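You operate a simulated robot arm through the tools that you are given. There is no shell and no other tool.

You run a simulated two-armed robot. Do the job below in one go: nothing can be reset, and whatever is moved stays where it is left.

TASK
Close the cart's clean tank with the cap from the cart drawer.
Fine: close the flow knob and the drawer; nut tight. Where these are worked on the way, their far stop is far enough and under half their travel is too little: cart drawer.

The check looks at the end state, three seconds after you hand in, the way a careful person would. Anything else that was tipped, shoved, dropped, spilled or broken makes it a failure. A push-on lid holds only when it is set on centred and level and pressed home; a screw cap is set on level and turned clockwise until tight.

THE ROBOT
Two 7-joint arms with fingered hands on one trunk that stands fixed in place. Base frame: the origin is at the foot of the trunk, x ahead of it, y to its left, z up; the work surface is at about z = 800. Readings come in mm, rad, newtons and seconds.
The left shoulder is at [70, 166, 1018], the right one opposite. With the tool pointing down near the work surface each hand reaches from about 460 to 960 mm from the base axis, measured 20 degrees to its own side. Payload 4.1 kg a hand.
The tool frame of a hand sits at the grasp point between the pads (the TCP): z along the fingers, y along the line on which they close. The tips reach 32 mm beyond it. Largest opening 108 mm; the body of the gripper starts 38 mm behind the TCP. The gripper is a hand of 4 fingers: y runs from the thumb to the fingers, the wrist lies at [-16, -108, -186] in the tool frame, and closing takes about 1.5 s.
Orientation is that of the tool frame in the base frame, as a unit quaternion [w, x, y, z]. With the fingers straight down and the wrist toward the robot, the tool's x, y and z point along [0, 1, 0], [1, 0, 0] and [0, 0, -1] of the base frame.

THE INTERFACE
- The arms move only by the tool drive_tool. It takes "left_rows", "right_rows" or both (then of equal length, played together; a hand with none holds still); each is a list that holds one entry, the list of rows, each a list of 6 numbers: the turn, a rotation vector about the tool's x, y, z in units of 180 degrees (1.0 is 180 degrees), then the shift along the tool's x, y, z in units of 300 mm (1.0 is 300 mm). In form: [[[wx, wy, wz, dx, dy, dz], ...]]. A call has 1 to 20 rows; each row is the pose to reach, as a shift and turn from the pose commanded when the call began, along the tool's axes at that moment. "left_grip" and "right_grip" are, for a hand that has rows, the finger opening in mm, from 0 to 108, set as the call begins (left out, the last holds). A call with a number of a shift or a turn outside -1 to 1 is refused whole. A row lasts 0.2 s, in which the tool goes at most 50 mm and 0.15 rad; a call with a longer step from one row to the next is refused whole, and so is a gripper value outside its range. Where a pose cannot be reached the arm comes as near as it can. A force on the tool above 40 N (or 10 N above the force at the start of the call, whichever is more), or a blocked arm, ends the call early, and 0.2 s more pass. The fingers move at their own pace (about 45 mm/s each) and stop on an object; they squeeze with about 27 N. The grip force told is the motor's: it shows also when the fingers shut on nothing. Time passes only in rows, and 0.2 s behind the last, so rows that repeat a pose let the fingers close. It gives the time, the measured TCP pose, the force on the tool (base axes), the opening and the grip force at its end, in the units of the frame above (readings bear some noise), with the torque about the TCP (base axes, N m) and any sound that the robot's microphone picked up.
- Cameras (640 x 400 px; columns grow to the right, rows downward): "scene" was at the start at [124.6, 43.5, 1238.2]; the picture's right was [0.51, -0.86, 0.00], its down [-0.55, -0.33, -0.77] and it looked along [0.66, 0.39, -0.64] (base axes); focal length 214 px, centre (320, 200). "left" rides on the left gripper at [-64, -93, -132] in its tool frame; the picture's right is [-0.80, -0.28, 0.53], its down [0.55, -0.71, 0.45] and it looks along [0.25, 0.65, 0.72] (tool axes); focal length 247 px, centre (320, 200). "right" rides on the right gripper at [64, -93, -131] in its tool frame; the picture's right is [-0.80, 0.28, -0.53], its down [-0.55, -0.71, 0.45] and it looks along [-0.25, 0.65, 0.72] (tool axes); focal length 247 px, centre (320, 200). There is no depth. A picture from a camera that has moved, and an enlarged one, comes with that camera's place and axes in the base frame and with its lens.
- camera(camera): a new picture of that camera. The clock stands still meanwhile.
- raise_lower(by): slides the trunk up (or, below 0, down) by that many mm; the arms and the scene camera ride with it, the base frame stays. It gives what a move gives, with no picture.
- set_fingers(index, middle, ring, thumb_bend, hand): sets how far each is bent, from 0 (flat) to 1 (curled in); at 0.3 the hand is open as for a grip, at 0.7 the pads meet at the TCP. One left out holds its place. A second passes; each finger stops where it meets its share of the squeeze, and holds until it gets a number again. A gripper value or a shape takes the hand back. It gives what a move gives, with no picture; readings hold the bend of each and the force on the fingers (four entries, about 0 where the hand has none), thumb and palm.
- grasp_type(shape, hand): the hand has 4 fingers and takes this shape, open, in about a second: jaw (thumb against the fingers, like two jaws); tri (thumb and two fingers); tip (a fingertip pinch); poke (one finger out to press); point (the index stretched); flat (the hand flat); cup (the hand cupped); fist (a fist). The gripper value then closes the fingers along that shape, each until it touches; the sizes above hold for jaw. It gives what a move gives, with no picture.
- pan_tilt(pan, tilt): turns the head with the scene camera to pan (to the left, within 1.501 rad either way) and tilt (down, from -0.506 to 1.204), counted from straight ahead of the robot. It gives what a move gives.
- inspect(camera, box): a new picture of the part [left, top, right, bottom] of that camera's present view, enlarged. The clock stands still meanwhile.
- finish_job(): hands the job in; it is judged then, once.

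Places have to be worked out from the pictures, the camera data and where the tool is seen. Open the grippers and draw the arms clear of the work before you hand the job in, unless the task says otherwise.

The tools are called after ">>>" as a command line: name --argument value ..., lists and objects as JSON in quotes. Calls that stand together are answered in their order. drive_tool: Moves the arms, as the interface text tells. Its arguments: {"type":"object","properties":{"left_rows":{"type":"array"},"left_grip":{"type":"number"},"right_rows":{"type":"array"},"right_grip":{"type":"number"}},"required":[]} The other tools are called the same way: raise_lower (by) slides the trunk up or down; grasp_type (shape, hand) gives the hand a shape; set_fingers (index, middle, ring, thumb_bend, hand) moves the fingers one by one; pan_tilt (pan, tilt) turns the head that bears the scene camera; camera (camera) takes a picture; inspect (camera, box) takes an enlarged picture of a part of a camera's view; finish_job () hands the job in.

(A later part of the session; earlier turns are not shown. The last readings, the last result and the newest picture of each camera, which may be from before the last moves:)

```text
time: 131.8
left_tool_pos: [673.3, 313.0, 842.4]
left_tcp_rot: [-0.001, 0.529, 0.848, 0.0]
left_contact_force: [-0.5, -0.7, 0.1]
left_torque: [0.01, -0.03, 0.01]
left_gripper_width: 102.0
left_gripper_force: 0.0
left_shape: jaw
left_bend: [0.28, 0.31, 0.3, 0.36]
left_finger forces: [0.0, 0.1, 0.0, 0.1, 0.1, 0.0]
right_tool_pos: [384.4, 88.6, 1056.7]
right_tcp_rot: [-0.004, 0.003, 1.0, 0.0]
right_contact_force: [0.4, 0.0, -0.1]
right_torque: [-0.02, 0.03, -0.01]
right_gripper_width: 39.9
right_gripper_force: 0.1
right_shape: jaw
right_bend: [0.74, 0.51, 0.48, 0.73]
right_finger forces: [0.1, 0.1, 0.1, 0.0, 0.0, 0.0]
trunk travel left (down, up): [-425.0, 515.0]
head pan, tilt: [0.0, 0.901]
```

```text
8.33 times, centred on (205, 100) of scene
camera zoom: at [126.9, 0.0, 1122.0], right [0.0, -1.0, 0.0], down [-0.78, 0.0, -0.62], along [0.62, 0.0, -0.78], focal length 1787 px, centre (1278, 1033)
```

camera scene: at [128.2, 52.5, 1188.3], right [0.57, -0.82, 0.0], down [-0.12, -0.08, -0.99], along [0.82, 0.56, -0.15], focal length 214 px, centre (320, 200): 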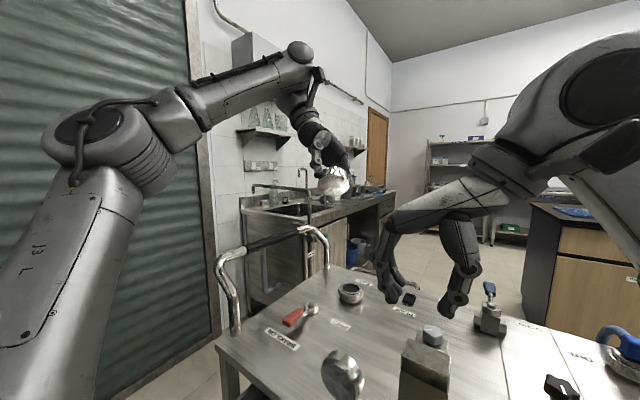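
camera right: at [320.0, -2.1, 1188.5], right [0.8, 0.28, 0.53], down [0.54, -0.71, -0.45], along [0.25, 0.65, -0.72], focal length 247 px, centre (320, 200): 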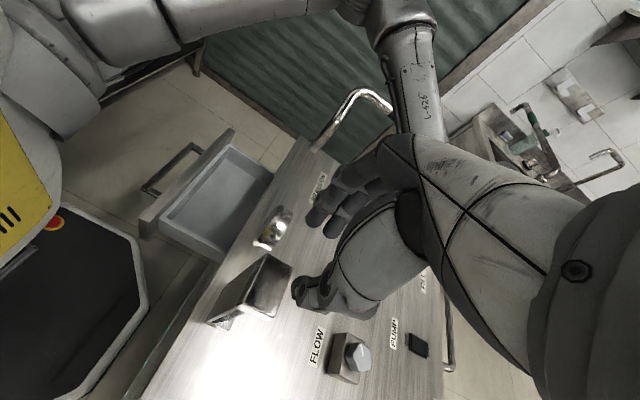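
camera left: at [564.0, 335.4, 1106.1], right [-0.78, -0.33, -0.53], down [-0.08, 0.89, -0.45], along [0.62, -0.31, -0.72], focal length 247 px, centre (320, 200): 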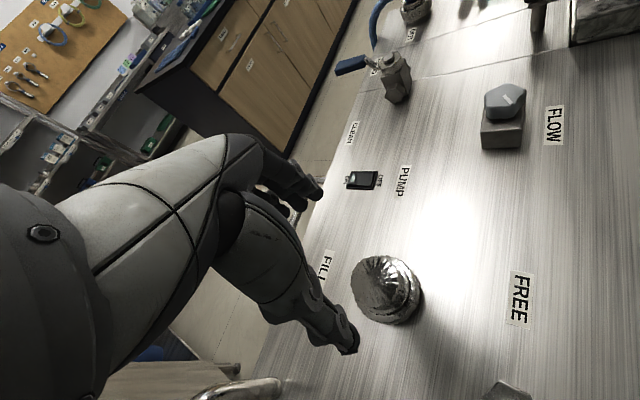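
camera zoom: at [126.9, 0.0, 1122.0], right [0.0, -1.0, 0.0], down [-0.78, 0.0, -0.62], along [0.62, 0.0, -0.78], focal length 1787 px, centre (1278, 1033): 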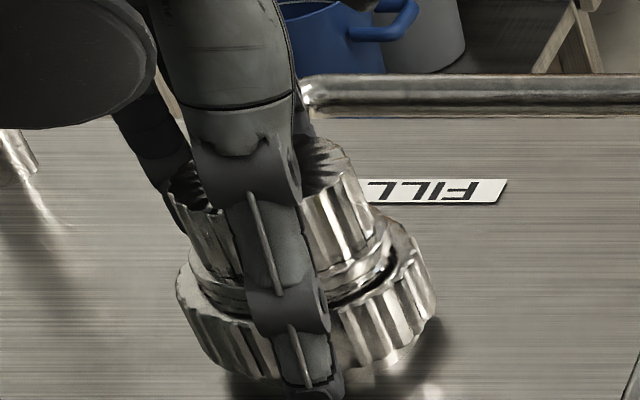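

Now I close on the nut and turn just 15° to read the torque.

>>> drive_tool --left_rows '[[[0, 0, 0, 0, 0, 0], [0, 0, 0, 0, 0, 0], [0, 0, 0, 0, 0, 0], [0, 0, 0, 0, 0, 0], [0, 0, 0, 0, 0, 0], [0, 0, 0.0417, 0, 0, 0], [0, 0, 0.0833, 0, 0, 0]]]' --left_grip 0

>>> drive_tool --left_rows '[[[0, 0, 0.0417, 0, 0, 0], [0, 0, 0.0833, 0, 0, 0]]]'

>>> inspect --camera "left" --box '[270, 180, 430, 330]'

```text
time: 133.4
left_tool_pos: [673.8, 311.4, 841.8]
left_tcp_rot: [-0.002, 0.637, 0.771, 0.001]
left_contact_force: [-7.3, -11.4, -4.9]
left_torque: [-0.43, 0.27, 0.72]
left_gripper_width: 66.3
left_gripper_force: 27.6
left_shape: jaw
left_bend: [0.28, 0.4, 0.42, 0.67]
left_finger forces: [14.1, 7.6, 1.1, 0.1, 28.1, 0.0]
right_tool_pos: [383.9, 86.8, 1055.9]
right_tcp_rot: [-0.004, 0.003, 1.0, 0.001]
right_contact_force: [0.8, -0.2, 0.2]
right_torque: [0.04, 0.03, -0.02]
right_gripper_width: 40.2
right_gripper_force: 0.1
right_shape: jaw
right_bend: [0.74, 0.51, 0.48, 0.73]
right_finger forces: [0.0, 0.0, 0.0, 0.0, 0.0, 0.0]
trunk travel left (down, up): [-425.0, 515.0]
head pan, tilt: [0.0, 0.901]
```

```text
time: 134.1
left_tool_pos: [675.0, 315.2, 842.5]
left_tcp_rot: [-0.001, 0.73, 0.683, 0.0]
left_contact_force: [-11.1, 5.0, -1.0]
left_torque: [0.16, 0.34, 1.94]
left_gripper_width: 66.5
left_gripper_force: 26.9
left_shape: jaw
left_bend: [0.28, 0.41, 0.42, 0.67]
left_finger forces: [15.9, 11.4, 0.3, 0.0, 33.7, 0.0]
right_tool_pos: [384.0, 89.5, 1056.6]
right_tcp_rot: [-0.004, 0.003, 1.0, 0.001]
right_contact_force: [0.3, 0.3, -1.3]
right_torque: [0.0, -0.01, -0.03]
right_gripper_width: 40.1
right_gripper_force: 0.1
right_shape: jaw
right_bend: [0.74, 0.51, 0.48, 0.73]
right_finger forces: [0.0, 0.1, 0.1, 0.1, 0.1, 0.0]
trunk travel left (down, up): [-425.0, 515.0]
head pan, tilt: [0.0, 0.901]
```

```text
2.67 times, centred on (350, 255) of left
camera zoom: at [577.0, 256.1, 973.3], right [-0.34, -0.78, -0.53], down [-0.67, 0.6, -0.44], along [0.66, 0.21, -0.72], focal length 659 px, centre (240, 53)
```

zoom: 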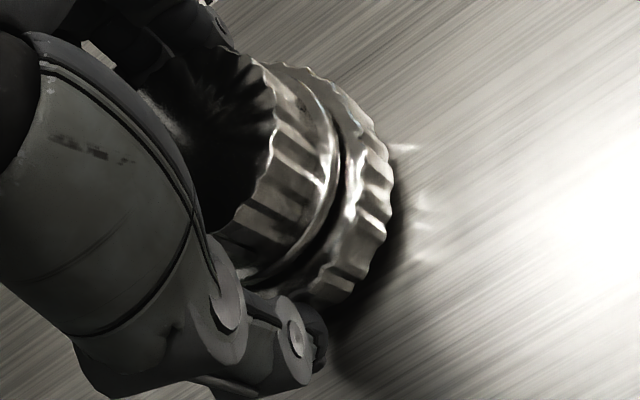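

Torque climbs to ~1.9 N·m within 30° — the nut is tight now. I release and then test whether the cap is actually held, by gripping it and trying a slight lift.

>>> drive_tool --left_rows '[[[0, 0, -0.03, 0, 0, 0], [0, 0, -0.03, 0, 0, 0], [0, 0, -0.03, 0, 0, 0], [0, 0, -0.03, 0, 0, 0], [0, 0, -0.03, 0, 0, -0.04], [0, 0, -0.03, 0, 0, -0.09], [0, 0, -0.03, 0, 0, -0.09]]]' --left_grip 102

>>> inspect --camera "scene" --box '[186, 98, 222, 122]'

>>> inspect --camera "left" --box '[270, 180, 430, 330]'

```text
time: 135.7
left_tool_pos: [674.3, 313.4, 869.5]
left_tcp_rot: [-0.002, 0.698, 0.716, 0.0]
left_contact_force: [0.6, -0.2, 0.3]
left_torque: [0.02, -0.02, 0.01]
left_gripper_width: 101.6
left_gripper_force: 0.0
left_shape: jaw
left_bend: [0.28, 0.31, 0.3, 0.36]
left_finger forces: [0.0, 0.1, 0.1, 0.0, 0.1, 0.1]
right_tool_pos: [385.1, 88.5, 1054.9]
right_tcp_rot: [-0.005, 0.003, 1.0, 0.0]
right_contact_force: [-1.3, -0.1, 0.3]
right_torque: [-0.03, -0.02, 0.03]
right_gripper_width: 39.8
right_gripper_force: 0.0
right_shape: jaw
right_bend: [0.74, 0.51, 0.48, 0.73]
right_finger forces: [0.0, 0.0, 0.1, 0.0, 0.0, 0.0]
trunk travel left (down, up): [-425.0, 515.0]
head pan, tilt: [0.0, 0.901]
```

```text
16.00 times, centred on (204, 110) of scene
camera zoom: at [127.2, 0.2, 1121.9], right [0.0, -1.0, 0.0], down [-0.78, 0.0, -0.62], along [0.62, 0.0, -0.78], focal length 3432 px, centre (2176, 1640)
```

zoom: 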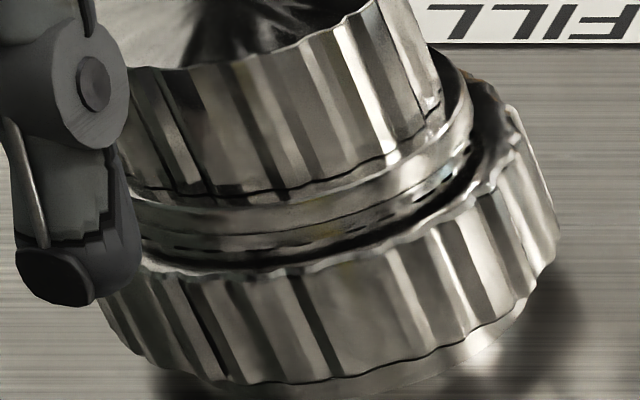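

```text
2.67 times, centred on (350, 255) of left
camera zoom: at [583.2, 245.5, 1000.3], right [-0.26, -0.8, -0.53], down [-0.72, 0.53, -0.45], along [0.64, 0.27, -0.72], focal length 659 px, centre (240, 53)
```

zoom: 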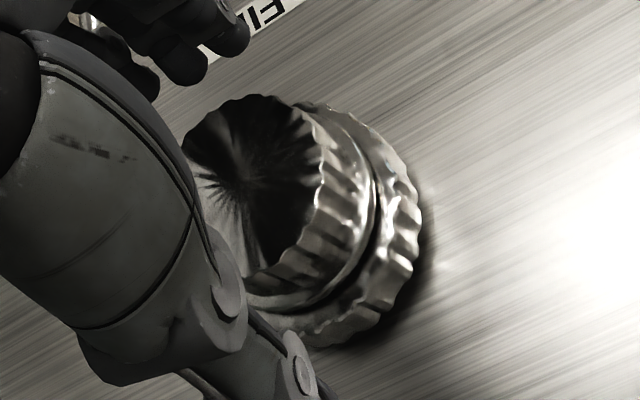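

The nut is at its stop. I grip the cap lightly and attempt a 5 mm lift to see if it's clamped.

>>> drive_tool --left_rows '[[[0, 0, 0, 0, 0, 0], [0, 0, 0, 0, 0, 0], [0, 0, 0, 0, 0, 0], [0, 0, 0, 0, 0, 0], [0, 0, 0, 0, 0, 0], [0, 0, 0, 0, 0, 0], [0, 0, 0, 0, 0, 0]]]' --left_grip 0

>>> drive_tool --left_rows '[[[0, 0, 0, 0, 0, -0.005], [0, 0, 0, 0, 0, -0.01], [0, 0, 0, 0, 0, -0.015]]]'

>>> inspect --camera "scene" --box '[181, 92, 221, 118]'

```text
time: 137.2
left_tool_pos: [674.7, 313.7, 869.6]
left_tcp_rot: [-0.001, 0.698, 0.716, 0.0]
left_contact_force: [-2.7, 2.3, 0.5]
left_torque: [0.06, 0.06, -0.02]
left_gripper_width: 44.7
left_gripper_force: 27.0
left_shape: jaw
left_bend: [0.74, 0.49, 0.52, 0.73]
left_finger forces: [13.6, 7.3, 0.1, 0.0, 24.2, 0.0]
right_tool_pos: [384.1, 89.2, 1055.9]
right_tcp_rot: [-0.003, 0.004, 1.0, 0.0]
right_contact_force: [-0.1, 0.3, 0.7]
right_torque: [0.04, 0.01, 0.0]
right_gripper_width: 40.1
right_gripper_force: 0.0
right_shape: jaw
right_bend: [0.74, 0.51, 0.48, 0.73]
right_finger forces: [0.1, 0.0, 0.1, 0.0, 0.0, 0.0]
trunk travel left (down, up): [-425.0, 515.0]
head pan, tilt: [0.0, 0.901]
```

```text
time: 138.1
left_tool_pos: [673.8, 313.5, 870.4]
left_tcp_rot: [-0.003, 0.699, 0.715, -0.001]
left_contact_force: [-6.2, -2.9, -18.3]
left_torque: [-0.05, 0.08, 0.03]
left_gripper_width: 43.5
left_gripper_force: 27.0
left_shape: jaw
left_bend: [0.74, 0.5, 0.52, 0.72]
left_finger forces: [12.7, 6.0, 0.0, 0.0, 25.4, 0.0]
right_tool_pos: [385.4, 88.8, 1055.7]
right_tcp_rot: [-0.005, 0.004, 1.0, -0.001]
right_contact_force: [-0.2, 0.2, 0.0]
right_torque: [0.01, -0.01, -0.01]
right_gripper_width: 39.9
right_gripper_force: 0.1
right_shape: jaw
right_bend: [0.74, 0.51, 0.48, 0.73]
right_finger forces: [0.1, 0.0, 0.1, 0.0, 0.1, 0.0]
trunk travel left (down, up): [-425.0, 515.0]
head pan, tilt: [0.0, 0.901]
```

```text
15.38 times, centred on (201, 105) of scene
camera zoom: at [128.3, 0.7, 1121.5], right [0.0, -1.0, 0.0], down [-0.78, 0.0, -0.62], along [0.62, 0.0, -0.78], focal length 3300 px, centre (2151, 1662)
```

zoom: 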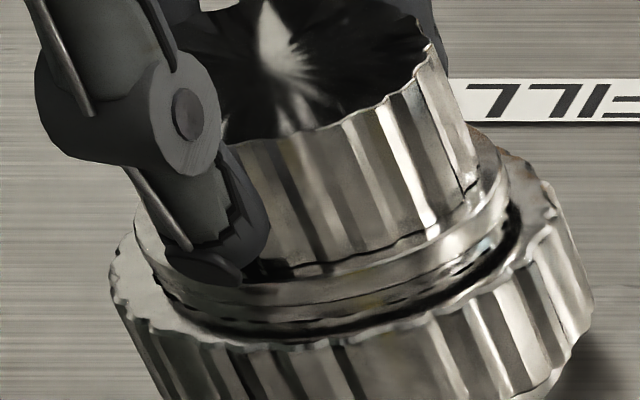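

The cap is now firmly held (18 N lift force, no movement), so the tightened nut clamps it. I relieve the pull, open, and do one more tightening attempt on the nut to be sure it is at its stop.

>>> drive_tool --left_rows '[[[0, 0, 0, 0, 0, 0.008], [0, 0, 0, 0, 0, 0.014], [0, 0, 0, 0, 0, 0.014]]]'

>>> drive_tool --left_rows '[[[0, 0, 0, 0, 0, 0], [0, 0, 0, 0, 0, 0], [0, 0, 0, 0, 0, 0], [0, 0, 0, 0, 0, 0], [0, 0, -0.04, 0, 0, 0.02], [0, 0, -0.08, 0, 0, 0.04], [0, 0, -0.12, 0, 0, 0.06], [0, 0, -0.14, 0, 0, 0.09], [0, 0, -0.14, 0, 0, 0.09]]]' --left_grip 102

>>> inspect --camera "scene" --box '[186, 98, 222, 122]'

```text
time: 138.8
left_tool_pos: [675.1, 313.9, 869.7]
left_tcp_rot: [0.0, 0.698, 0.716, 0.0]
left_contact_force: [-4.9, 1.6, -4.1]
left_torque: [0.05, 0.15, -0.01]
left_gripper_width: 43.5
left_gripper_force: 27.3
left_shape: jaw
left_bend: [0.74, 0.5, 0.52, 0.72]
left_finger forces: [13.7, 7.4, 0.0, 0.1, 26.6, 0.1]
right_tool_pos: [384.4, 89.0, 1057.4]
right_tcp_rot: [-0.004, 0.004, 1.0, 0.0]
right_contact_force: [-0.3, 0.0, 0.2]
right_torque: [0.02, 0.03, -0.01]
right_gripper_width: 40.2
right_gripper_force: 0.1
right_shape: jaw
right_bend: [0.74, 0.51, 0.48, 0.73]
right_finger forces: [0.0, 0.0, 0.0, 0.1, 0.1, 0.0]
trunk travel left (down, up): [-425.0, 515.0]
head pan, tilt: [0.0, 0.901]
```

```text
time: 140.8
left_tool_pos: [675.2, 313.0, 842.2]
left_tcp_rot: [-0.001, 0.525, 0.851, 0.001]
left_contact_force: [0.4, 1.1, -0.3]
left_torque: [0.01, 0.03, 0.0]
left_gripper_width: 102.1
left_gripper_force: 0.0
left_shape: jaw
left_bend: [0.28, 0.31, 0.3, 0.36]
left_finger forces: [0.0, 0.1, 0.0, 0.0, 0.0, 0.0]
right_tool_pos: [383.9, 88.1, 1056.9]
right_tcp_rot: [-0.005, 0.004, 1.0, 0.0]
right_contact_force: [0.2, 1.1, 0.6]
right_torque: [0.01, -0.01, 0.01]
right_gripper_width: 39.9
right_gripper_force: 0.0
right_shape: jaw
right_bend: [0.74, 0.51, 0.48, 0.73]
right_finger forces: [0.1, 0.0, 0.0, 0.0, 0.0, 0.0]
trunk travel left (down, up): [-425.0, 515.0]
head pan, tilt: [0.0, 0.901]
```

```text
16.00 times, centred on (204, 110) of scene
camera zoom: at [126.9, 0.0, 1122.0], right [0.0, -1.0, 0.0], down [-0.78, 0.0, -0.62], along [0.62, 0.0, -0.78], focal length 3432 px, centre (2176, 1640)
```

zoom: 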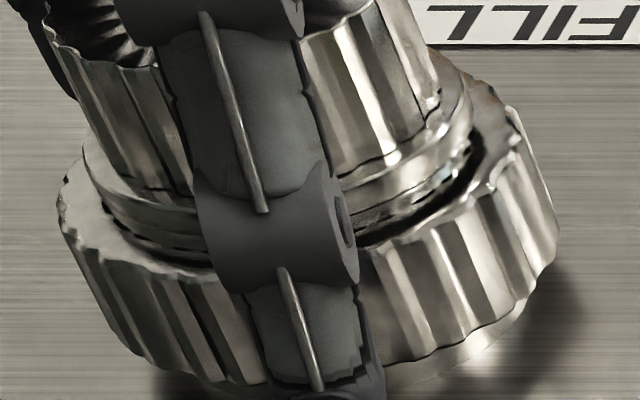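

Now I close on the nut again and turn in two 22° steps, reading torque each time.

>>> drive_tool --left_rows '[[[0, 0, 0, 0, 0, 0], [0, 0, 0, 0, 0, 0], [0, 0, 0, 0, 0, 0], [0, 0, 0, 0, 0, 0], [0, 0, 0, 0, 0, 0], [0, 0, 0, 0, 0, 0]]]' --left_grip 0

>>> inspect --camera "left" --box '[290, 190, 400, 310]'

>>> drive_tool --left_rows '[[[0, 0, 0.04, 0, 0, 0], [0, 0, 0.08, 0, 0, 0], [0, 0, 0.12, 0, 0, 0], [0, 0, 0.12, 0, 0, 0]]]'

>>> inspect --camera "left" --box '[290, 190, 400, 310]'

>>> drive_tool --left_rows '[[[0, 0, 0.04, 0, 0, 0], [0, 0, 0.08, 0, 0, 0], [0, 0, 0.12, 0, 0, 0], [0, 0, 0.12, 0, 0, 0]]]'

>>> inspect --camera "left" --box '[290, 190, 400, 310]'

```text
time: 142.2
left_tool_pos: [674.7, 312.7, 843.2]
left_tcp_rot: [-0.001, 0.526, 0.85, 0.0]
left_contact_force: [-3.5, -1.8, -2.1]
left_torque: [0.02, 0.02, 0.06]
left_gripper_width: 66.3
left_gripper_force: 26.8
left_shape: jaw
left_bend: [0.28, 0.4, 0.41, 0.66]
left_finger forces: [13.0, 7.7, 0.2, 0.0, 24.6, 0.1]
right_tool_pos: [385.2, 88.0, 1057.1]
right_tcp_rot: [-0.004, 0.003, 1.0, 0.001]
right_contact_force: [-0.3, 0.3, -0.6]
right_torque: [0.01, 0.03, -0.01]
right_gripper_width: 40.1
right_gripper_force: 0.1
right_shape: jaw
right_bend: [0.74, 0.51, 0.48, 0.73]
right_finger forces: [0.0, 0.0, 0.1, 0.1, 0.0, 0.0]
trunk travel left (down, up): [-425.0, 515.0]
head pan, tilt: [0.0, 0.901]
```

```text
3.33 times, centred on (345, 250) of left
camera zoom: at [620.9, 213.0, 973.7], right [0.1, -0.84, -0.53], down [-0.88, 0.18, -0.45], along [0.47, 0.51, -0.72], focal length 823 px, centre (237, 33)
```

zoom: 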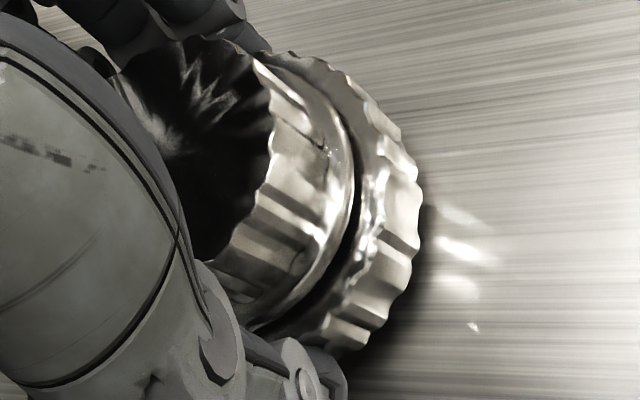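

```text
time: 143.2
left_tool_pos: [673.9, 314.9, 842.9]
left_tcp_rot: [-0.001, 0.676, 0.737, 0.0]
left_contact_force: [-5.3, -4.0, 0.0]
left_torque: [-0.05, 0.2, 1.21]
left_gripper_width: 65.7
left_gripper_force: 27.0
left_shape: jaw
left_bend: [0.28, 0.41, 0.43, 0.66]
left_finger forces: [15.7, 8.8, 0.6, 0.0, 26.8, 0.1]
right_tool_pos: [384.2, 89.5, 1057.5]
right_tcp_rot: [-0.005, 0.002, 1.0, 0.001]
right_contact_force: [-1.0, 0.5, -0.7]
right_torque: [-0.01, 0.01, 0.01]
right_gripper_width: 39.8
right_gripper_force: 0.1
right_shape: jaw
right_bend: [0.74, 0.51, 0.48, 0.73]
right_finger forces: [0.0, 0.1, 0.1, 0.1, 0.0, 0.0]
trunk travel left (down, up): [-425.0, 515.0]
head pan, tilt: [0.0, 0.901]
```

```text
3.33 times, centred on (345, 250) of left
camera zoom: at [587.2, 241.0, 974.3], right [-0.21, -0.82, -0.53], down [-0.75, 0.49, -0.45], along [0.62, 0.31, -0.72], focal length 823 px, centre (237, 33)
```

zoom: 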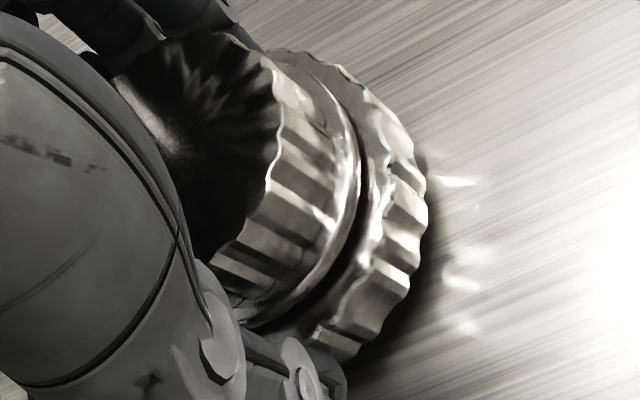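

```text
time: 144.2
left_tool_pos: [674.7, 314.6, 841.7]
left_tcp_rot: [0.001, 0.802, 0.598, -0.001]
left_contact_force: [-2.4, 16.6, 4.1]
left_torque: [0.41, 0.13, 0.74]
left_gripper_width: 65.6
left_gripper_force: 26.8
left_shape: jaw
left_bend: [0.28, 0.41, 0.43, 0.67]
left_finger forces: [13.2, 9.5, 0.1, 0.0, 28.0, 0.1]
right_tool_pos: [383.5, 91.1, 1056.6]
right_tcp_rot: [-0.004, 0.004, 1.0, -0.001]
right_contact_force: [0.6, 0.6, -0.5]
right_torque: [0.02, 0.02, -0.02]
right_gripper_width: 39.9
right_gripper_force: 0.2
right_shape: jaw
right_bend: [0.74, 0.51, 0.48, 0.73]
right_finger forces: [0.0, 0.0, 0.0, 0.0, 0.0, 0.0]
trunk travel left (down, up): [-425.0, 515.0]
head pan, tilt: [0.0, 0.901]
```

```text
3.33 times, centred on (345, 250) of left
camera zoom: at [566.8, 279.0, 973.6], right [-0.5, -0.68, -0.53], down [-0.52, 0.73, -0.45], along [0.69, 0.05, -0.72], focal length 823 px, centre (237, 33)
```

zoom: 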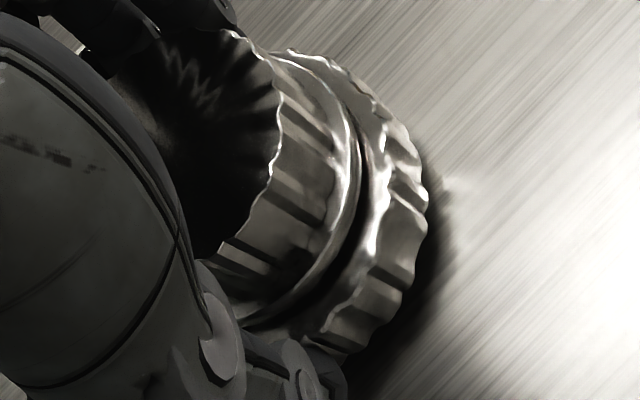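

The fingers now slip on the nut (torque 1.2 then falling), i.e. it no longer turns. I relieve, open, raise the hand and compare the nut in the scene view.

>>> drive_tool --left_rows '[[[0, 0, -0.02, 0, 0, 0], [0, 0, -0.02, 0, 0, 0], [0, 0, -0.02, 0, 0, 0], [0, 0, -0.02, 0, 0, 0], [0, 0, -0.02, 0, 0, -0.05], [0, 0, -0.02, 0, 0, -0.15], [0, 0, -0.02, 0, 0, -0.25], [0, 0, -0.02, 0, 0, -0.35], [0, 0, -0.02, 0, 0, -0.45]]]' --left_grip 102

>>> inspect --camera "scene" --box '[186, 98, 222, 122]'

>>> inspect --camera "scene" --box '[176, 82, 234, 122]'

```text
time: 146.2
left_tool_pos: [673.8, 311.8, 978.2]
left_tcp_rot: [-0.001, 0.783, 0.622, -0.001]
left_contact_force: [-0.7, 0.2, -0.3]
left_torque: [-0.01, -0.02, -0.01]
left_gripper_width: 102.1
left_gripper_force: 0.0
left_shape: jaw
left_bend: [0.28, 0.31, 0.3, 0.36]
left_finger forces: [0.0, 0.0, 0.0, 0.0, 0.0, 0.0]
right_tool_pos: [383.7, 89.0, 1056.3]
right_tcp_rot: [-0.004, 0.004, 1.0, 0.001]
right_contact_force: [-0.4, -0.1, 0.3]
right_torque: [-0.02, -0.01, 0.01]
right_gripper_width: 39.7
right_gripper_force: 0.1
right_shape: jaw
right_bend: [0.74, 0.51, 0.48, 0.73]
right_finger forces: [0.1, 0.1, 0.1, 0.1, 0.0, 0.0]
trunk travel left (down, up): [-425.0, 515.0]
head pan, tilt: [0.0, 0.901]
```

```text
16.00 times, centred on (204, 110) of scene
camera zoom: at [126.8, -0.1, 1122.0], right [0.0, -1.0, 0.0], down [-0.78, 0.0, -0.62], along [0.62, 0.0, -0.78], focal length 3432 px, centre (2176, 1640)
```

zoom: 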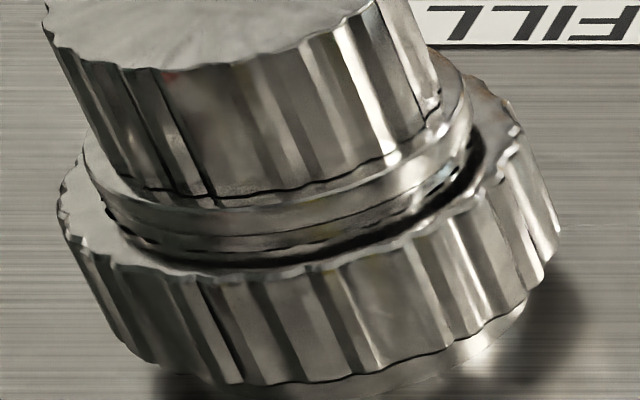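

```text
10.00 times, centred on (205, 102) of scene
camera zoom: at [126.8, -0.1, 1122.0], right [0.0, -1.0, 0.0], down [-0.78, 0.0, -0.62], along [0.62, 0.0, -0.78], focal length 2145 px, centre (1470, 1180)
```

zoom: 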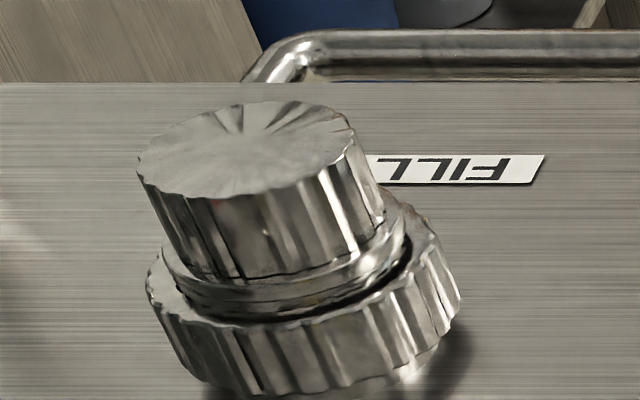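

The cap hasn't moved and is clamped. To be certain the nut is at its stop I do one more full clockwise stroke and compare its flutes with this reference picture.

>>> drive_tool --left_rows '[[[0, 0, -0.04, 0, 0, 0.06], [0, 0, -0.08, 0, 0, 0.12], [0, 0, -0.12, 0, 0, 0.18], [0, 0, -0.16, 0, 0, 0.24], [0, 0, -0.2, 0, 0, 0.3], [0, 0, -0.215, 0, 0, 0.36], [0, 0, -0.215, 0, 0, 0.42], [0, 0, -0.215, 0.003, 0.002, 0.455], [0, 0, -0.215, 0.003, 0.002, 0.455]]]'

>>> drive_tool --left_rows '[[[0, 0, 0, 0, 0, 0], [0, 0, 0, 0, 0, 0], [0, 0, 0, 0, 0, 0], [0, 0, 0, 0, 0, 0], [0, 0, 0, 0, 0, 0], [0, 0, 0.04, 0, 0, 0], [0, 0, 0.08, 0, 0, 0], [0, 0, 0.12, 0, 0, 0], [0, 0, 0.16, 0, 0, 0], [0, 0, 0.2, 0, 0, 0], [0, 0, 0.24, 0, 0, 0], [0, 0, 0.28, 0, 0, 0], [0, 0, 0.32, 0, 0, 0]]]' --left_grip 0

>>> drive_tool --left_rows '[[[0, 0, -0.02, 0, 0, 0], [0, 0, -0.02, 0, 0, 0], [0, 0, -0.02, 0, 0, 0], [0, 0, -0.02, 0, 0, 0], [0, 0, -0.02, 0, 0, -0.05], [0, 0, -0.02, 0, 0, -0.15], [0, 0, -0.02, 0, 0, -0.25], [0, 0, -0.02, 0, 0, -0.35], [0, 0, -0.02, 0, 0, -0.45]]]' --left_grip 102

>>> inspect --camera "scene" --box '[186, 98, 222, 122]'

```text
time: 148.2
left_tool_pos: [675.1, 313.5, 841.5]
left_tcp_rot: [-0.001, 0.531, 0.847, 0.0]
left_contact_force: [-0.5, 0.4, -0.6]
left_torque: [0.0, 0.02, -0.01]
left_gripper_width: 101.6
left_gripper_force: 0.0
left_shape: jaw
left_bend: [0.28, 0.31, 0.3, 0.36]
left_finger forces: [0.0, 0.0, 0.0, 0.0, 0.1, 0.0]
right_tool_pos: [384.4, 88.6, 1055.7]
right_tcp_rot: [-0.005, 0.003, 1.0, 0.0]
right_contact_force: [-0.7, 0.2, -0.4]
right_torque: [0.03, 0.03, -0.02]
right_gripper_width: 40.3
right_gripper_force: 0.1
right_shape: jaw
right_bend: [0.74, 0.51, 0.48, 0.73]
right_finger forces: [0.1, 0.0, 0.1, 0.1, 0.1, 0.0]
trunk travel left (down, up): [-425.0, 515.0]
head pan, tilt: [0.0, 0.901]
```

```text
time: 151.1
left_tool_pos: [673.3, 312.3, 841.0]
left_tcp_rot: [0.0, 0.875, 0.484, -0.001]
left_contact_force: [-11.1, 0.5, -3.0]
left_torque: [-0.06, 0.2, 1.37]
left_gripper_width: 66.1
left_gripper_force: 27.4
left_shape: jaw
left_bend: [0.29, 0.41, 0.43, 0.65]
left_finger forces: [11.6, 8.6, 1.5, 0.0, 33.8, 0.1]
right_tool_pos: [384.0, 87.7, 1058.4]
right_tcp_rot: [-0.004, 0.004, 1.0, 0.0]
right_contact_force: [-0.7, 0.1, -0.2]
right_torque: [-0.02, 0.0, -0.01]
right_gripper_width: 39.9
right_gripper_force: 0.1
right_shape: jaw
right_bend: [0.74, 0.51, 0.48, 0.73]
right_finger forces: [0.0, 0.1, 0.0, 0.0, 0.0, 0.1]
trunk travel left (down, up): [-425.0, 515.0]
head pan, tilt: [0.0, 0.901]
```

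```text
time: 153.1
left_tool_pos: [673.6, 313.9, 974.8]
left_tcp_rot: [-0.001, 0.858, 0.513, 0.0]
left_contact_force: [-0.6, -0.1, 0.9]
left_torque: [0.01, -0.01, -0.02]
left_gripper_width: 101.9
left_gripper_force: 0.2
left_shape: jaw
left_bend: [0.28, 0.31, 0.3, 0.36]
left_finger forces: [0.0, 0.0, 0.1, 0.0, 0.0, 0.0]
right_tool_pos: [385.3, 87.7, 1055.7]
right_tcp_rot: [-0.004, 0.004, 1.0, 0.001]
right_contact_force: [-0.7, 0.3, -0.1]
right_torque: [-0.03, 0.01, 0.01]
right_gripper_width: 40.0
right_gripper_force: 0.2
right_shape: jaw
right_bend: [0.74, 0.51, 0.48, 0.73]
right_finger forces: [0.0, 0.1, 0.0, 0.0, 0.0, 0.0]
trunk travel left (down, up): [-425.0, 515.0]
head pan, tilt: [0.0, 0.901]
```

```text
16.00 times, centred on (204, 110) of scene
camera zoom: at [126.7, -0.2, 1122.0], right [0.0, -1.0, 0.0], down [-0.78, 0.0, -0.62], along [0.62, 0.0, -0.78], focal length 3432 px, centre (2176, 1640)
```

zoom: 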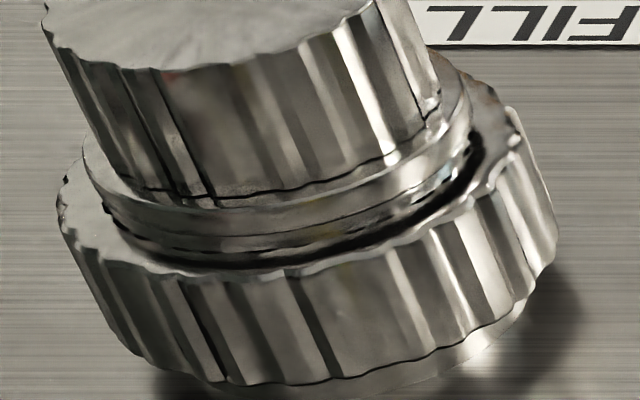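

To tell whether the nut still moves, I grip it at the present yaw (near side visible), then turn in 8° steps and compare flutes.

>>> drive_tool --left_rows '[[[0, 0, -0.03, 0, 0, 0.1], [0, 0, -0.06, 0, 0, 0.2], [0, 0, -0.06, 0, 0, 0.3], [0, 0, -0.06, 0, 0, 0.4], [0, 0, -0.06, 0.002, -0.001, 0.447], [0, 0, -0.06, 0.002, -0.001, 0.447]]]'

>>> drive_tool --left_rows '[[[0, 0, 0, 0, 0, 0], [0, 0, 0, 0, 0, 0], [0, 0, 0, 0, 0, 0], [0, 0, 0, 0, 0, 0], [0, 0, 0, 0, 0, 0], [0, 0, 0, 0, 0, 0]]]' --left_grip 0

>>> inspect --camera "scene" --box '[186, 98, 222, 122]'

>>> drive_tool --left_rows '[[[0, 0, 0.022, 0, 0, 0], [0, 0, 0.044, 0, 0, 0], [0, 0, 0.044, 0, 0, 0]]]'

>>> inspect --camera "scene" --box '[186, 98, 222, 122]'

>>> drive_tool --left_rows '[[[0, 0, 0.022, 0, 0, 0], [0, 0, 0.044, 0, 0, 0], [0, 0, 0.044, 0, 0, 0]]]'

>>> inspect --camera "scene" --box '[186, 98, 222, 122]'

```text
time: 154.4
left_tool_pos: [676.3, 313.3, 842.8]
left_tcp_rot: [-0.001, 0.806, 0.591, -0.001]
left_contact_force: [-0.1, -0.4, -0.8]
left_torque: [-0.01, -0.02, -0.02]
left_gripper_width: 102.0
left_gripper_force: 0.0
left_shape: jaw
left_bend: [0.28, 0.31, 0.3, 0.36]
left_finger forces: [0.1, 0.0, 0.0, 0.0, 0.0, 0.0]
right_tool_pos: [383.9, 87.7, 1057.1]
right_tcp_rot: [-0.004, 0.003, 1.0, 0.001]
right_contact_force: [-0.2, 0.5, -0.3]
right_torque: [-0.01, -0.02, 0.02]
right_gripper_width: 40.1
right_gripper_force: 0.1
right_shape: jaw
right_bend: [0.74, 0.51, 0.48, 0.73]
right_finger forces: [0.1, 0.1, 0.0, 0.0, 0.0, 0.0]
trunk travel left (down, up): [-425.0, 515.0]
head pan, tilt: [0.0, 0.901]
```

```text
time: 155.8
left_tool_pos: [675.5, 314.2, 842.9]
left_tcp_rot: [-0.001, 0.806, 0.591, 0.0]
left_contact_force: [-2.1, 3.1, -1.3]
left_torque: [0.04, 0.03, 0.06]
left_gripper_width: 65.8
left_gripper_force: 27.3
left_shape: jaw
left_bend: [0.74, 0.41, 0.43, 0.65]
left_finger forces: [13.9, 7.4, 0.1, 0.1, 24.6, 0.0]
right_tool_pos: [385.1, 88.6, 1056.7]
right_tcp_rot: [-0.004, 0.003, 1.0, -0.001]
right_contact_force: [-0.3, 0.3, -0.4]
right_torque: [0.0, -0.01, -0.01]
right_gripper_width: 40.0
right_gripper_force: 0.0
right_shape: jaw
right_bend: [0.74, 0.51, 0.48, 0.73]
right_finger forces: [0.1, 0.0, 0.1, 0.0, 0.0, 0.0]
trunk travel left (down, up): [-425.0, 515.0]
head pan, tilt: [0.0, 0.901]
```

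```text
16.00 times, centred on (204, 110) of scene
camera zoom: at [126.9, 0.5, 1122.0], right [0.0, -1.0, 0.0], down [-0.78, 0.0, -0.62], along [0.62, 0.0, -0.78], focal length 3432 px, centre (2176, 1640)
```

zoom: 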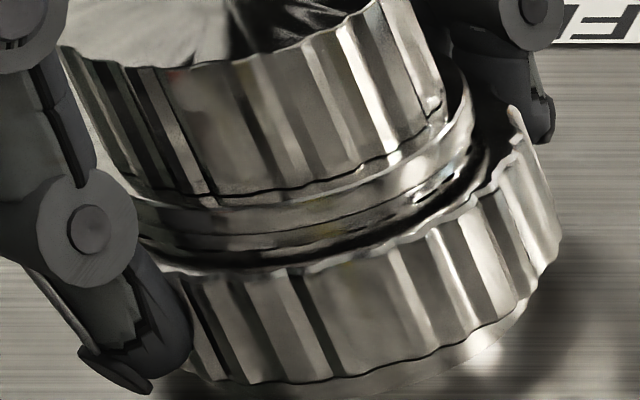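

```text
time: 156.7
left_tool_pos: [673.7, 314.3, 842.5]
left_tcp_rot: [0.0, 0.846, 0.534, 0.0]
left_contact_force: [-2.4, 0.3, 1.8]
left_torque: [0.01, 0.04, 1.55]
left_gripper_width: 66.0
left_gripper_force: 26.2
left_shape: jaw
left_bend: [0.28, 0.41, 0.44, 0.66]
left_finger forces: [17.3, 10.6, 1.7, 0.0, 27.6, 0.0]
right_tool_pos: [383.8, 87.7, 1057.3]
right_tcp_rot: [-0.003, 0.004, 1.0, 0.0]
right_contact_force: [-0.9, 0.9, 0.2]
right_torque: [0.01, -0.01, 0.05]
right_gripper_width: 40.1
right_gripper_force: 0.0
right_shape: jaw
right_bend: [0.74, 0.51, 0.48, 0.73]
right_finger forces: [0.0, 0.0, 0.0, 0.0, 0.0, 0.0]
trunk travel left (down, up): [-425.0, 515.0]
head pan, tilt: [0.0, 0.901]
```

```text
16.00 times, centred on (204, 110) of scene
camera zoom: at [126.5, 0.0, 1122.1], right [0.0, -1.0, 0.0], down [-0.78, 0.0, -0.62], along [0.62, 0.0, -0.78], focal length 3432 px, centre (2176, 1640)
```

zoom: 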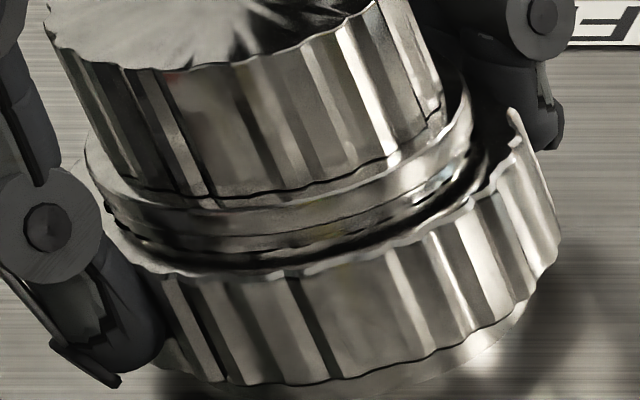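

```text
time: 157.4
left_tool_pos: [675.9, 317.7, 842.6]
left_tcp_rot: [-0.001, 0.88, 0.475, 0.001]
left_contact_force: [11.3, 16.5, 6.1]
left_torque: [0.4, -0.36, 1.23]
left_gripper_width: 65.7
left_gripper_force: 26.8
left_shape: jaw
left_bend: [0.28, 0.41, 0.44, 0.66]
left_finger forces: [19.0, 13.2, 0.3, 0.0, 22.5, 0.0]
right_tool_pos: [385.2, 90.0, 1056.4]
right_tcp_rot: [-0.005, 0.003, 1.0, 0.0]
right_contact_force: [-0.3, -0.7, 0.3]
right_torque: [0.02, 0.0, -0.01]
right_gripper_width: 40.1
right_gripper_force: 0.1
right_shape: jaw
right_bend: [0.74, 0.51, 0.48, 0.73]
right_finger forces: [0.0, 0.1, 0.0, 0.0, 0.0, 0.0]
trunk travel left (down, up): [-425.0, 515.0]
head pan, tilt: [0.0, 0.901]
```

```text
16.00 times, centred on (204, 110) of scene
camera zoom: at [127.9, 2.1, 1122.0], right [0.0, -1.0, 0.0], down [-0.78, 0.0, -0.62], along [0.62, 0.0, -0.78], focal length 3432 px, centre (2176, 1640)
```

zoom: 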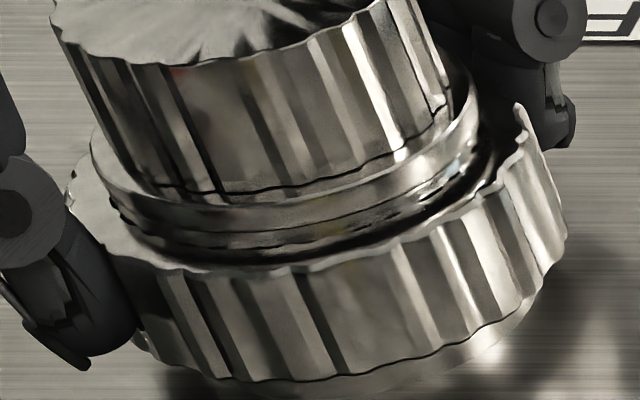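

Over 16° of hand rotation the flutes stayed put while torque hit ~1.5 N·m: the nut is tight. I ease off, open and raise the left hand clear.

>>> drive_tool --left_rows '[[[0, 0, -0.02, 0, 0, 0], [0, 0, -0.03, 0, 0, 0], [0, 0, -0.03, 0, 0, 0], [0, 0, -0.03, 0, 0, 0], [0, 0, -0.03, 0, 0, -0.05], [0, 0, -0.03, 0, 0, -0.15], [0, 0, -0.03, 0, 0, -0.25], [0, 0, -0.03, 0, 0, -0.35], [0, 0, -0.03, 0, 0, -0.5]]]' --left_grip 102

>>> camera --camera "scene"

>>> inspect --camera "scene" --box '[176, 82, 234, 122]'

>>> inspect --camera "scene" --box '[260, 100, 320, 140]'

>>> inspect --camera "left" --box '[440, 40, 640, 200]'

```text
time: 159.4
left_tool_pos: [675.8, 312.8, 994.8]
left_tcp_rot: [-0.002, 0.857, 0.515, -0.002]
left_contact_force: [-0.6, 0.0, 0.5]
left_torque: [0.01, -0.01, 0.02]
left_gripper_width: 101.8
left_gripper_force: 0.0
left_shape: jaw
left_bend: [0.28, 0.31, 0.3, 0.36]
left_finger forces: [0.1, 0.0, 0.1, 0.0, 0.0, 0.0]
right_tool_pos: [384.1, 88.1, 1056.4]
right_tcp_rot: [-0.004, 0.003, 1.0, 0.001]
right_contact_force: [0.3, 0.3, 0.0]
right_torque: [0.0, -0.03, 0.03]
right_gripper_width: 40.1
right_gripper_force: 0.0
right_shape: jaw
right_bend: [0.74, 0.51, 0.48, 0.73]
right_finger forces: [0.0, 0.0, 0.0, 0.0, 0.1, 0.1]
trunk travel left (down, up): [-425.0, 515.0]
head pan, tilt: [0.0, 0.901]
```

```text
taken
camera scene: at [126.6, -0.6, 1122.0], right [0.0, -1.0, 0.0], down [-0.78, 0.0, -0.62], along [0.62, 0.0, -0.78], focal length 214 px, centre (320, 200)
```

scene: 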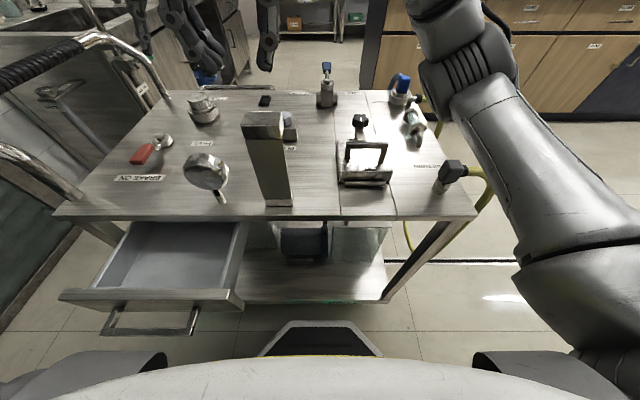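

```text
10.00 times, centred on (205, 102) of scene
camera zoom: at [126.6, -0.6, 1122.0], right [0.0, -1.0, 0.0], down [-0.78, 0.0, -0.62], along [0.62, 0.0, -0.78], focal length 2145 px, centre (1470, 1180)
```

zoom: 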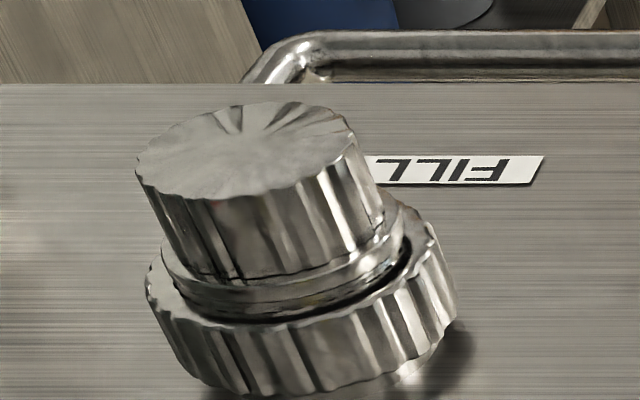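

```text
10.00 times, centred on (290, 120) of scene
camera zoom: at [126.6, -0.6, 1122.0], right [0.0, -1.0, 0.0], down [-0.78, 0.0, -0.62], along [0.62, 0.0, -0.78], focal length 2145 px, centre (620, 1000)
```

zoom: 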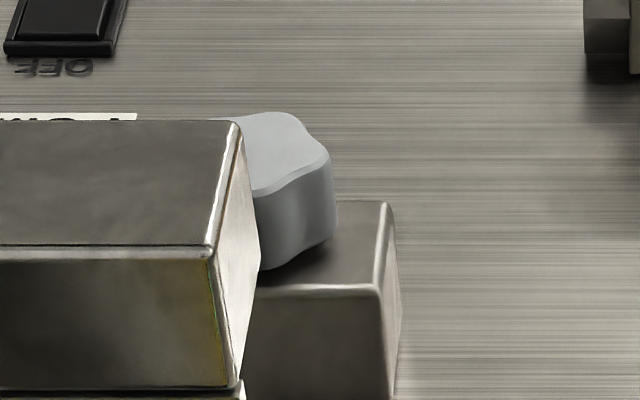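

```text
2.50 times, centred on (540, 120) of left
camera zoom: at [564.0, 297.5, 1125.3], right [-0.63, -0.57, -0.53], down [-0.37, 0.82, -0.45], along [0.69, -0.08, -0.72], focal length 617 px, centre (-230, 400)
```

zoom: 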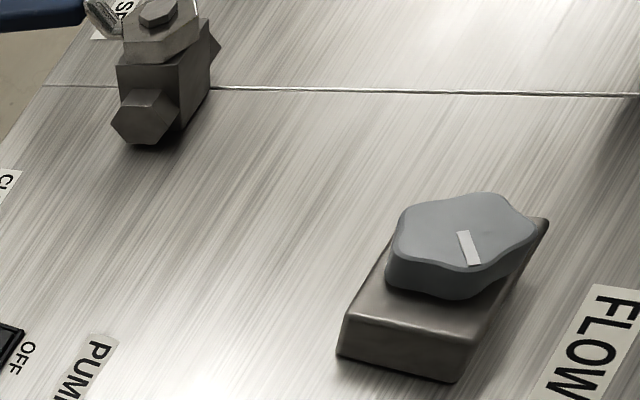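

The cap/nut assembly looks good. Next, the FLOW knob (top ≈ (585, 82, 857), pointer at ~118°). First I withdraw the right arm, which is in the way, retracing its path.

>>> drive_tool --right_rows '[[[0, 0, 0, 0, -0.1, -0.03], [0, 0, 0, 0, -0.2, -0.05], [0, 0, 0, 0, -0.3, -0.05], [0, 0, 0, 0, -0.4, -0.05]]]'

>>> drive_tool --right_rows '[[[0, 0, 0.045, -0.07, -0.09, 0], [0, 0, 0.091, -0.14, -0.18, 0], [0, 0, 0.136, -0.21, -0.27, 0], [0, 0, 0.182, -0.28, -0.36, 0], [0, 0, 0.227, -0.35, -0.45, 0], [0, 0, 0.273, -0.42, -0.54, 0], [0, 0, 0.318, -0.49, -0.63, 0], [0, 0, 0.364, -0.56, -0.72, 0], [0, 0, 0.409, -0.63, -0.81, 0], [0, 0, 0.455, -0.68, -0.9, 0], [0, 0, 0.5, -0.7, -0.98, 0]]]'

>>> camera --camera "scene"

```text
time: 160.4
left_tool_pos: [676.1, 312.1, 994.7]
left_tcp_rot: [-0.001, 0.857, 0.515, 0.0]
left_contact_force: [-0.8, 0.0, 0.2]
left_torque: [0.02, 0.02, -0.01]
left_gripper_width: 101.8
left_gripper_force: 0.0
left_shape: jaw
left_bend: [0.28, 0.31, 0.3, 0.36]
left_finger forces: [0.0, 0.1, 0.0, 0.1, 0.0, 0.0]
right_tool_pos: [384.6, -32.6, 1068.2]
right_tcp_rot: [0.0, 0.001, 1.0, 0.001]
right_contact_force: [0.1, 0.0, 0.4]
right_torque: [0.04, -0.01, 0.01]
right_gripper_width: 40.0
right_gripper_force: 0.1
right_shape: jaw
right_bend: [0.74, 0.51, 0.48, 0.73]
right_finger forces: [0.0, 0.0, 0.0, 0.0, 0.0, 0.0]
trunk travel left (down, up): [-425.0, 515.0]
head pan, tilt: [0.0, 0.901]
```

```text
time: 162.8
left_tool_pos: [677.0, 312.0, 994.0]
left_tcp_rot: [-0.001, 0.857, 0.516, 0.0]
left_contact_force: [-0.6, 0.9, 0.2]
left_torque: [0.04, 0.02, -0.01]
left_gripper_width: 102.0
left_gripper_force: 0.0
left_shape: jaw
left_bend: [0.28, 0.31, 0.3, 0.36]
left_finger forces: [0.0, 0.0, 0.0, 0.0, 0.0, 0.0]
right_tool_pos: [593.8, -326.4, 1068.8]
right_tcp_rot: [-0.001, 0.707, 0.707, 0.0]
right_contact_force: [0.2, 0.9, 0.3]
right_torque: [0.01, -0.01, 0.0]
right_gripper_width: 39.7
right_gripper_force: 0.1
right_shape: jaw
right_bend: [0.74, 0.51, 0.48, 0.73]
right_finger forces: [0.0, 0.0, 0.0, 0.0, 0.1, 0.1]
trunk travel left (down, up): [-425.0, 515.0]
head pan, tilt: [0.0, 0.901]
```

```text
taken
camera scene: at [126.8, -0.3, 1122.0], right [0.0, -1.0, 0.0], down [-0.78, 0.0, -0.62], along [0.62, 0.0, -0.78], focal length 214 px, centre (320, 200)
```

scene: 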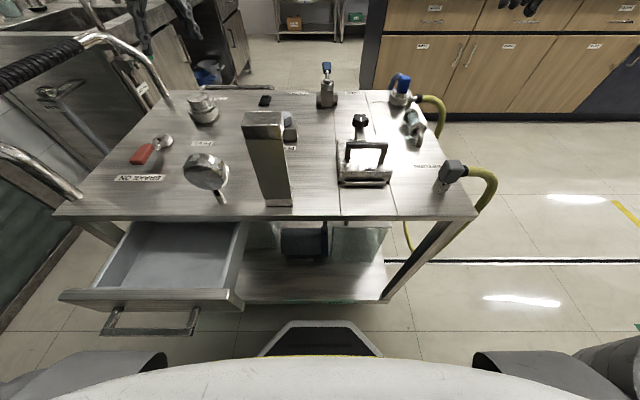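

The right arm is clear. I move the left hand above the FLOW knob.

>>> drive_tool --left_rows '[[[0, 0, -0.035, -0.1, 0.011, 0.0], [0, 0, -0.07, -0.205, 0.022, 0.02], [0, 0, -0.106, -0.31, 0.033, 0.04], [0, 0, -0.142, -0.415, 0.045, 0.05], [0, 0, -0.177, -0.52, 0.056, 0.07], [0, 0, -0.212, -0.62, 0.067, 0.08], [0, 0, -0.248, -0.72, 0.078, 0.09], [0, 0, -0.283, -0.821, 0.089, 0.1]]]' --left_grip 80

>>> camera --camera "left"

>>> camera --camera "scene"

```text
time: 164.7
left_tool_pos: [527.6, 173.3, 1005.0]
left_tcp_rot: [0.0, 0.559, 0.829, 0.001]
left_contact_force: [-0.7, 0.9, -0.4]
left_torque: [0.01, -0.03, -0.02]
left_gripper_width: 80.0
left_gripper_force: 0.0
left_shape: jaw
left_bend: [0.26, 0.36, 0.34, 0.58]
left_finger forces: [0.0, 0.0, 0.1, 0.1, 0.0, 0.0]
left hand out of reach, approached as far as the arm can: row 5, 6, 7, 8
right_tool_pos: [589.2, -326.6, 1070.5]
right_tcp_rot: [0.0, 0.708, 0.706, 0.002]
right_contact_force: [-0.3, -1.0, 0.4]
right_torque: [0.02, -0.02, 0.0]
right_gripper_width: 40.2
right_gripper_force: 0.0
right_shape: jaw
right_bend: [0.74, 0.51, 0.48, 0.73]
right_finger forces: [0.1, 0.0, 0.0, 0.1, 0.0, 0.0]
trunk travel left (down, up): [-425.0, 515.0]
head pan, tilt: [0.0, 0.901]
```

```text
taken
camera left: at [465.4, 77.7, 1134.4], right [0.04, -0.84, -0.53], down [-0.86, 0.25, -0.45], along [0.51, 0.48, -0.72], focal length 247 px, centre (320, 200)
```

left: 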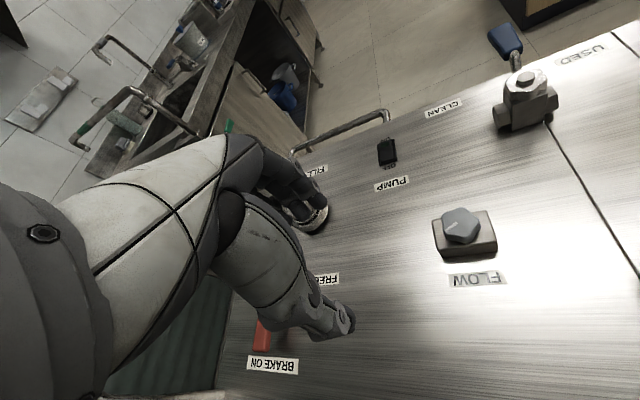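

```text
taken
camera scene: at [124.8, -1.3, 1122.2], right [0.0, -1.0, 0.0], down [-0.78, 0.0, -0.62], along [0.62, 0.0, -0.78], focal length 214 px, centre (320, 200)
```

scene: 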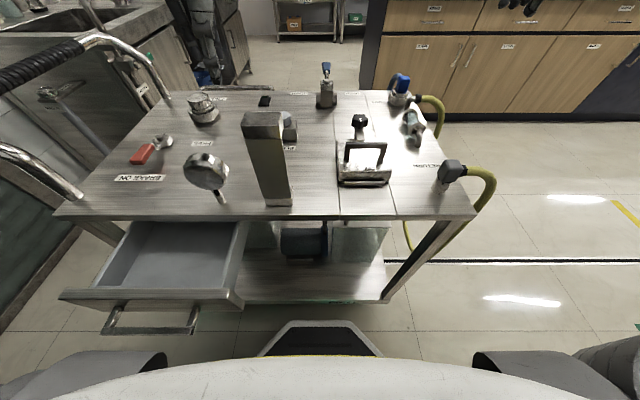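

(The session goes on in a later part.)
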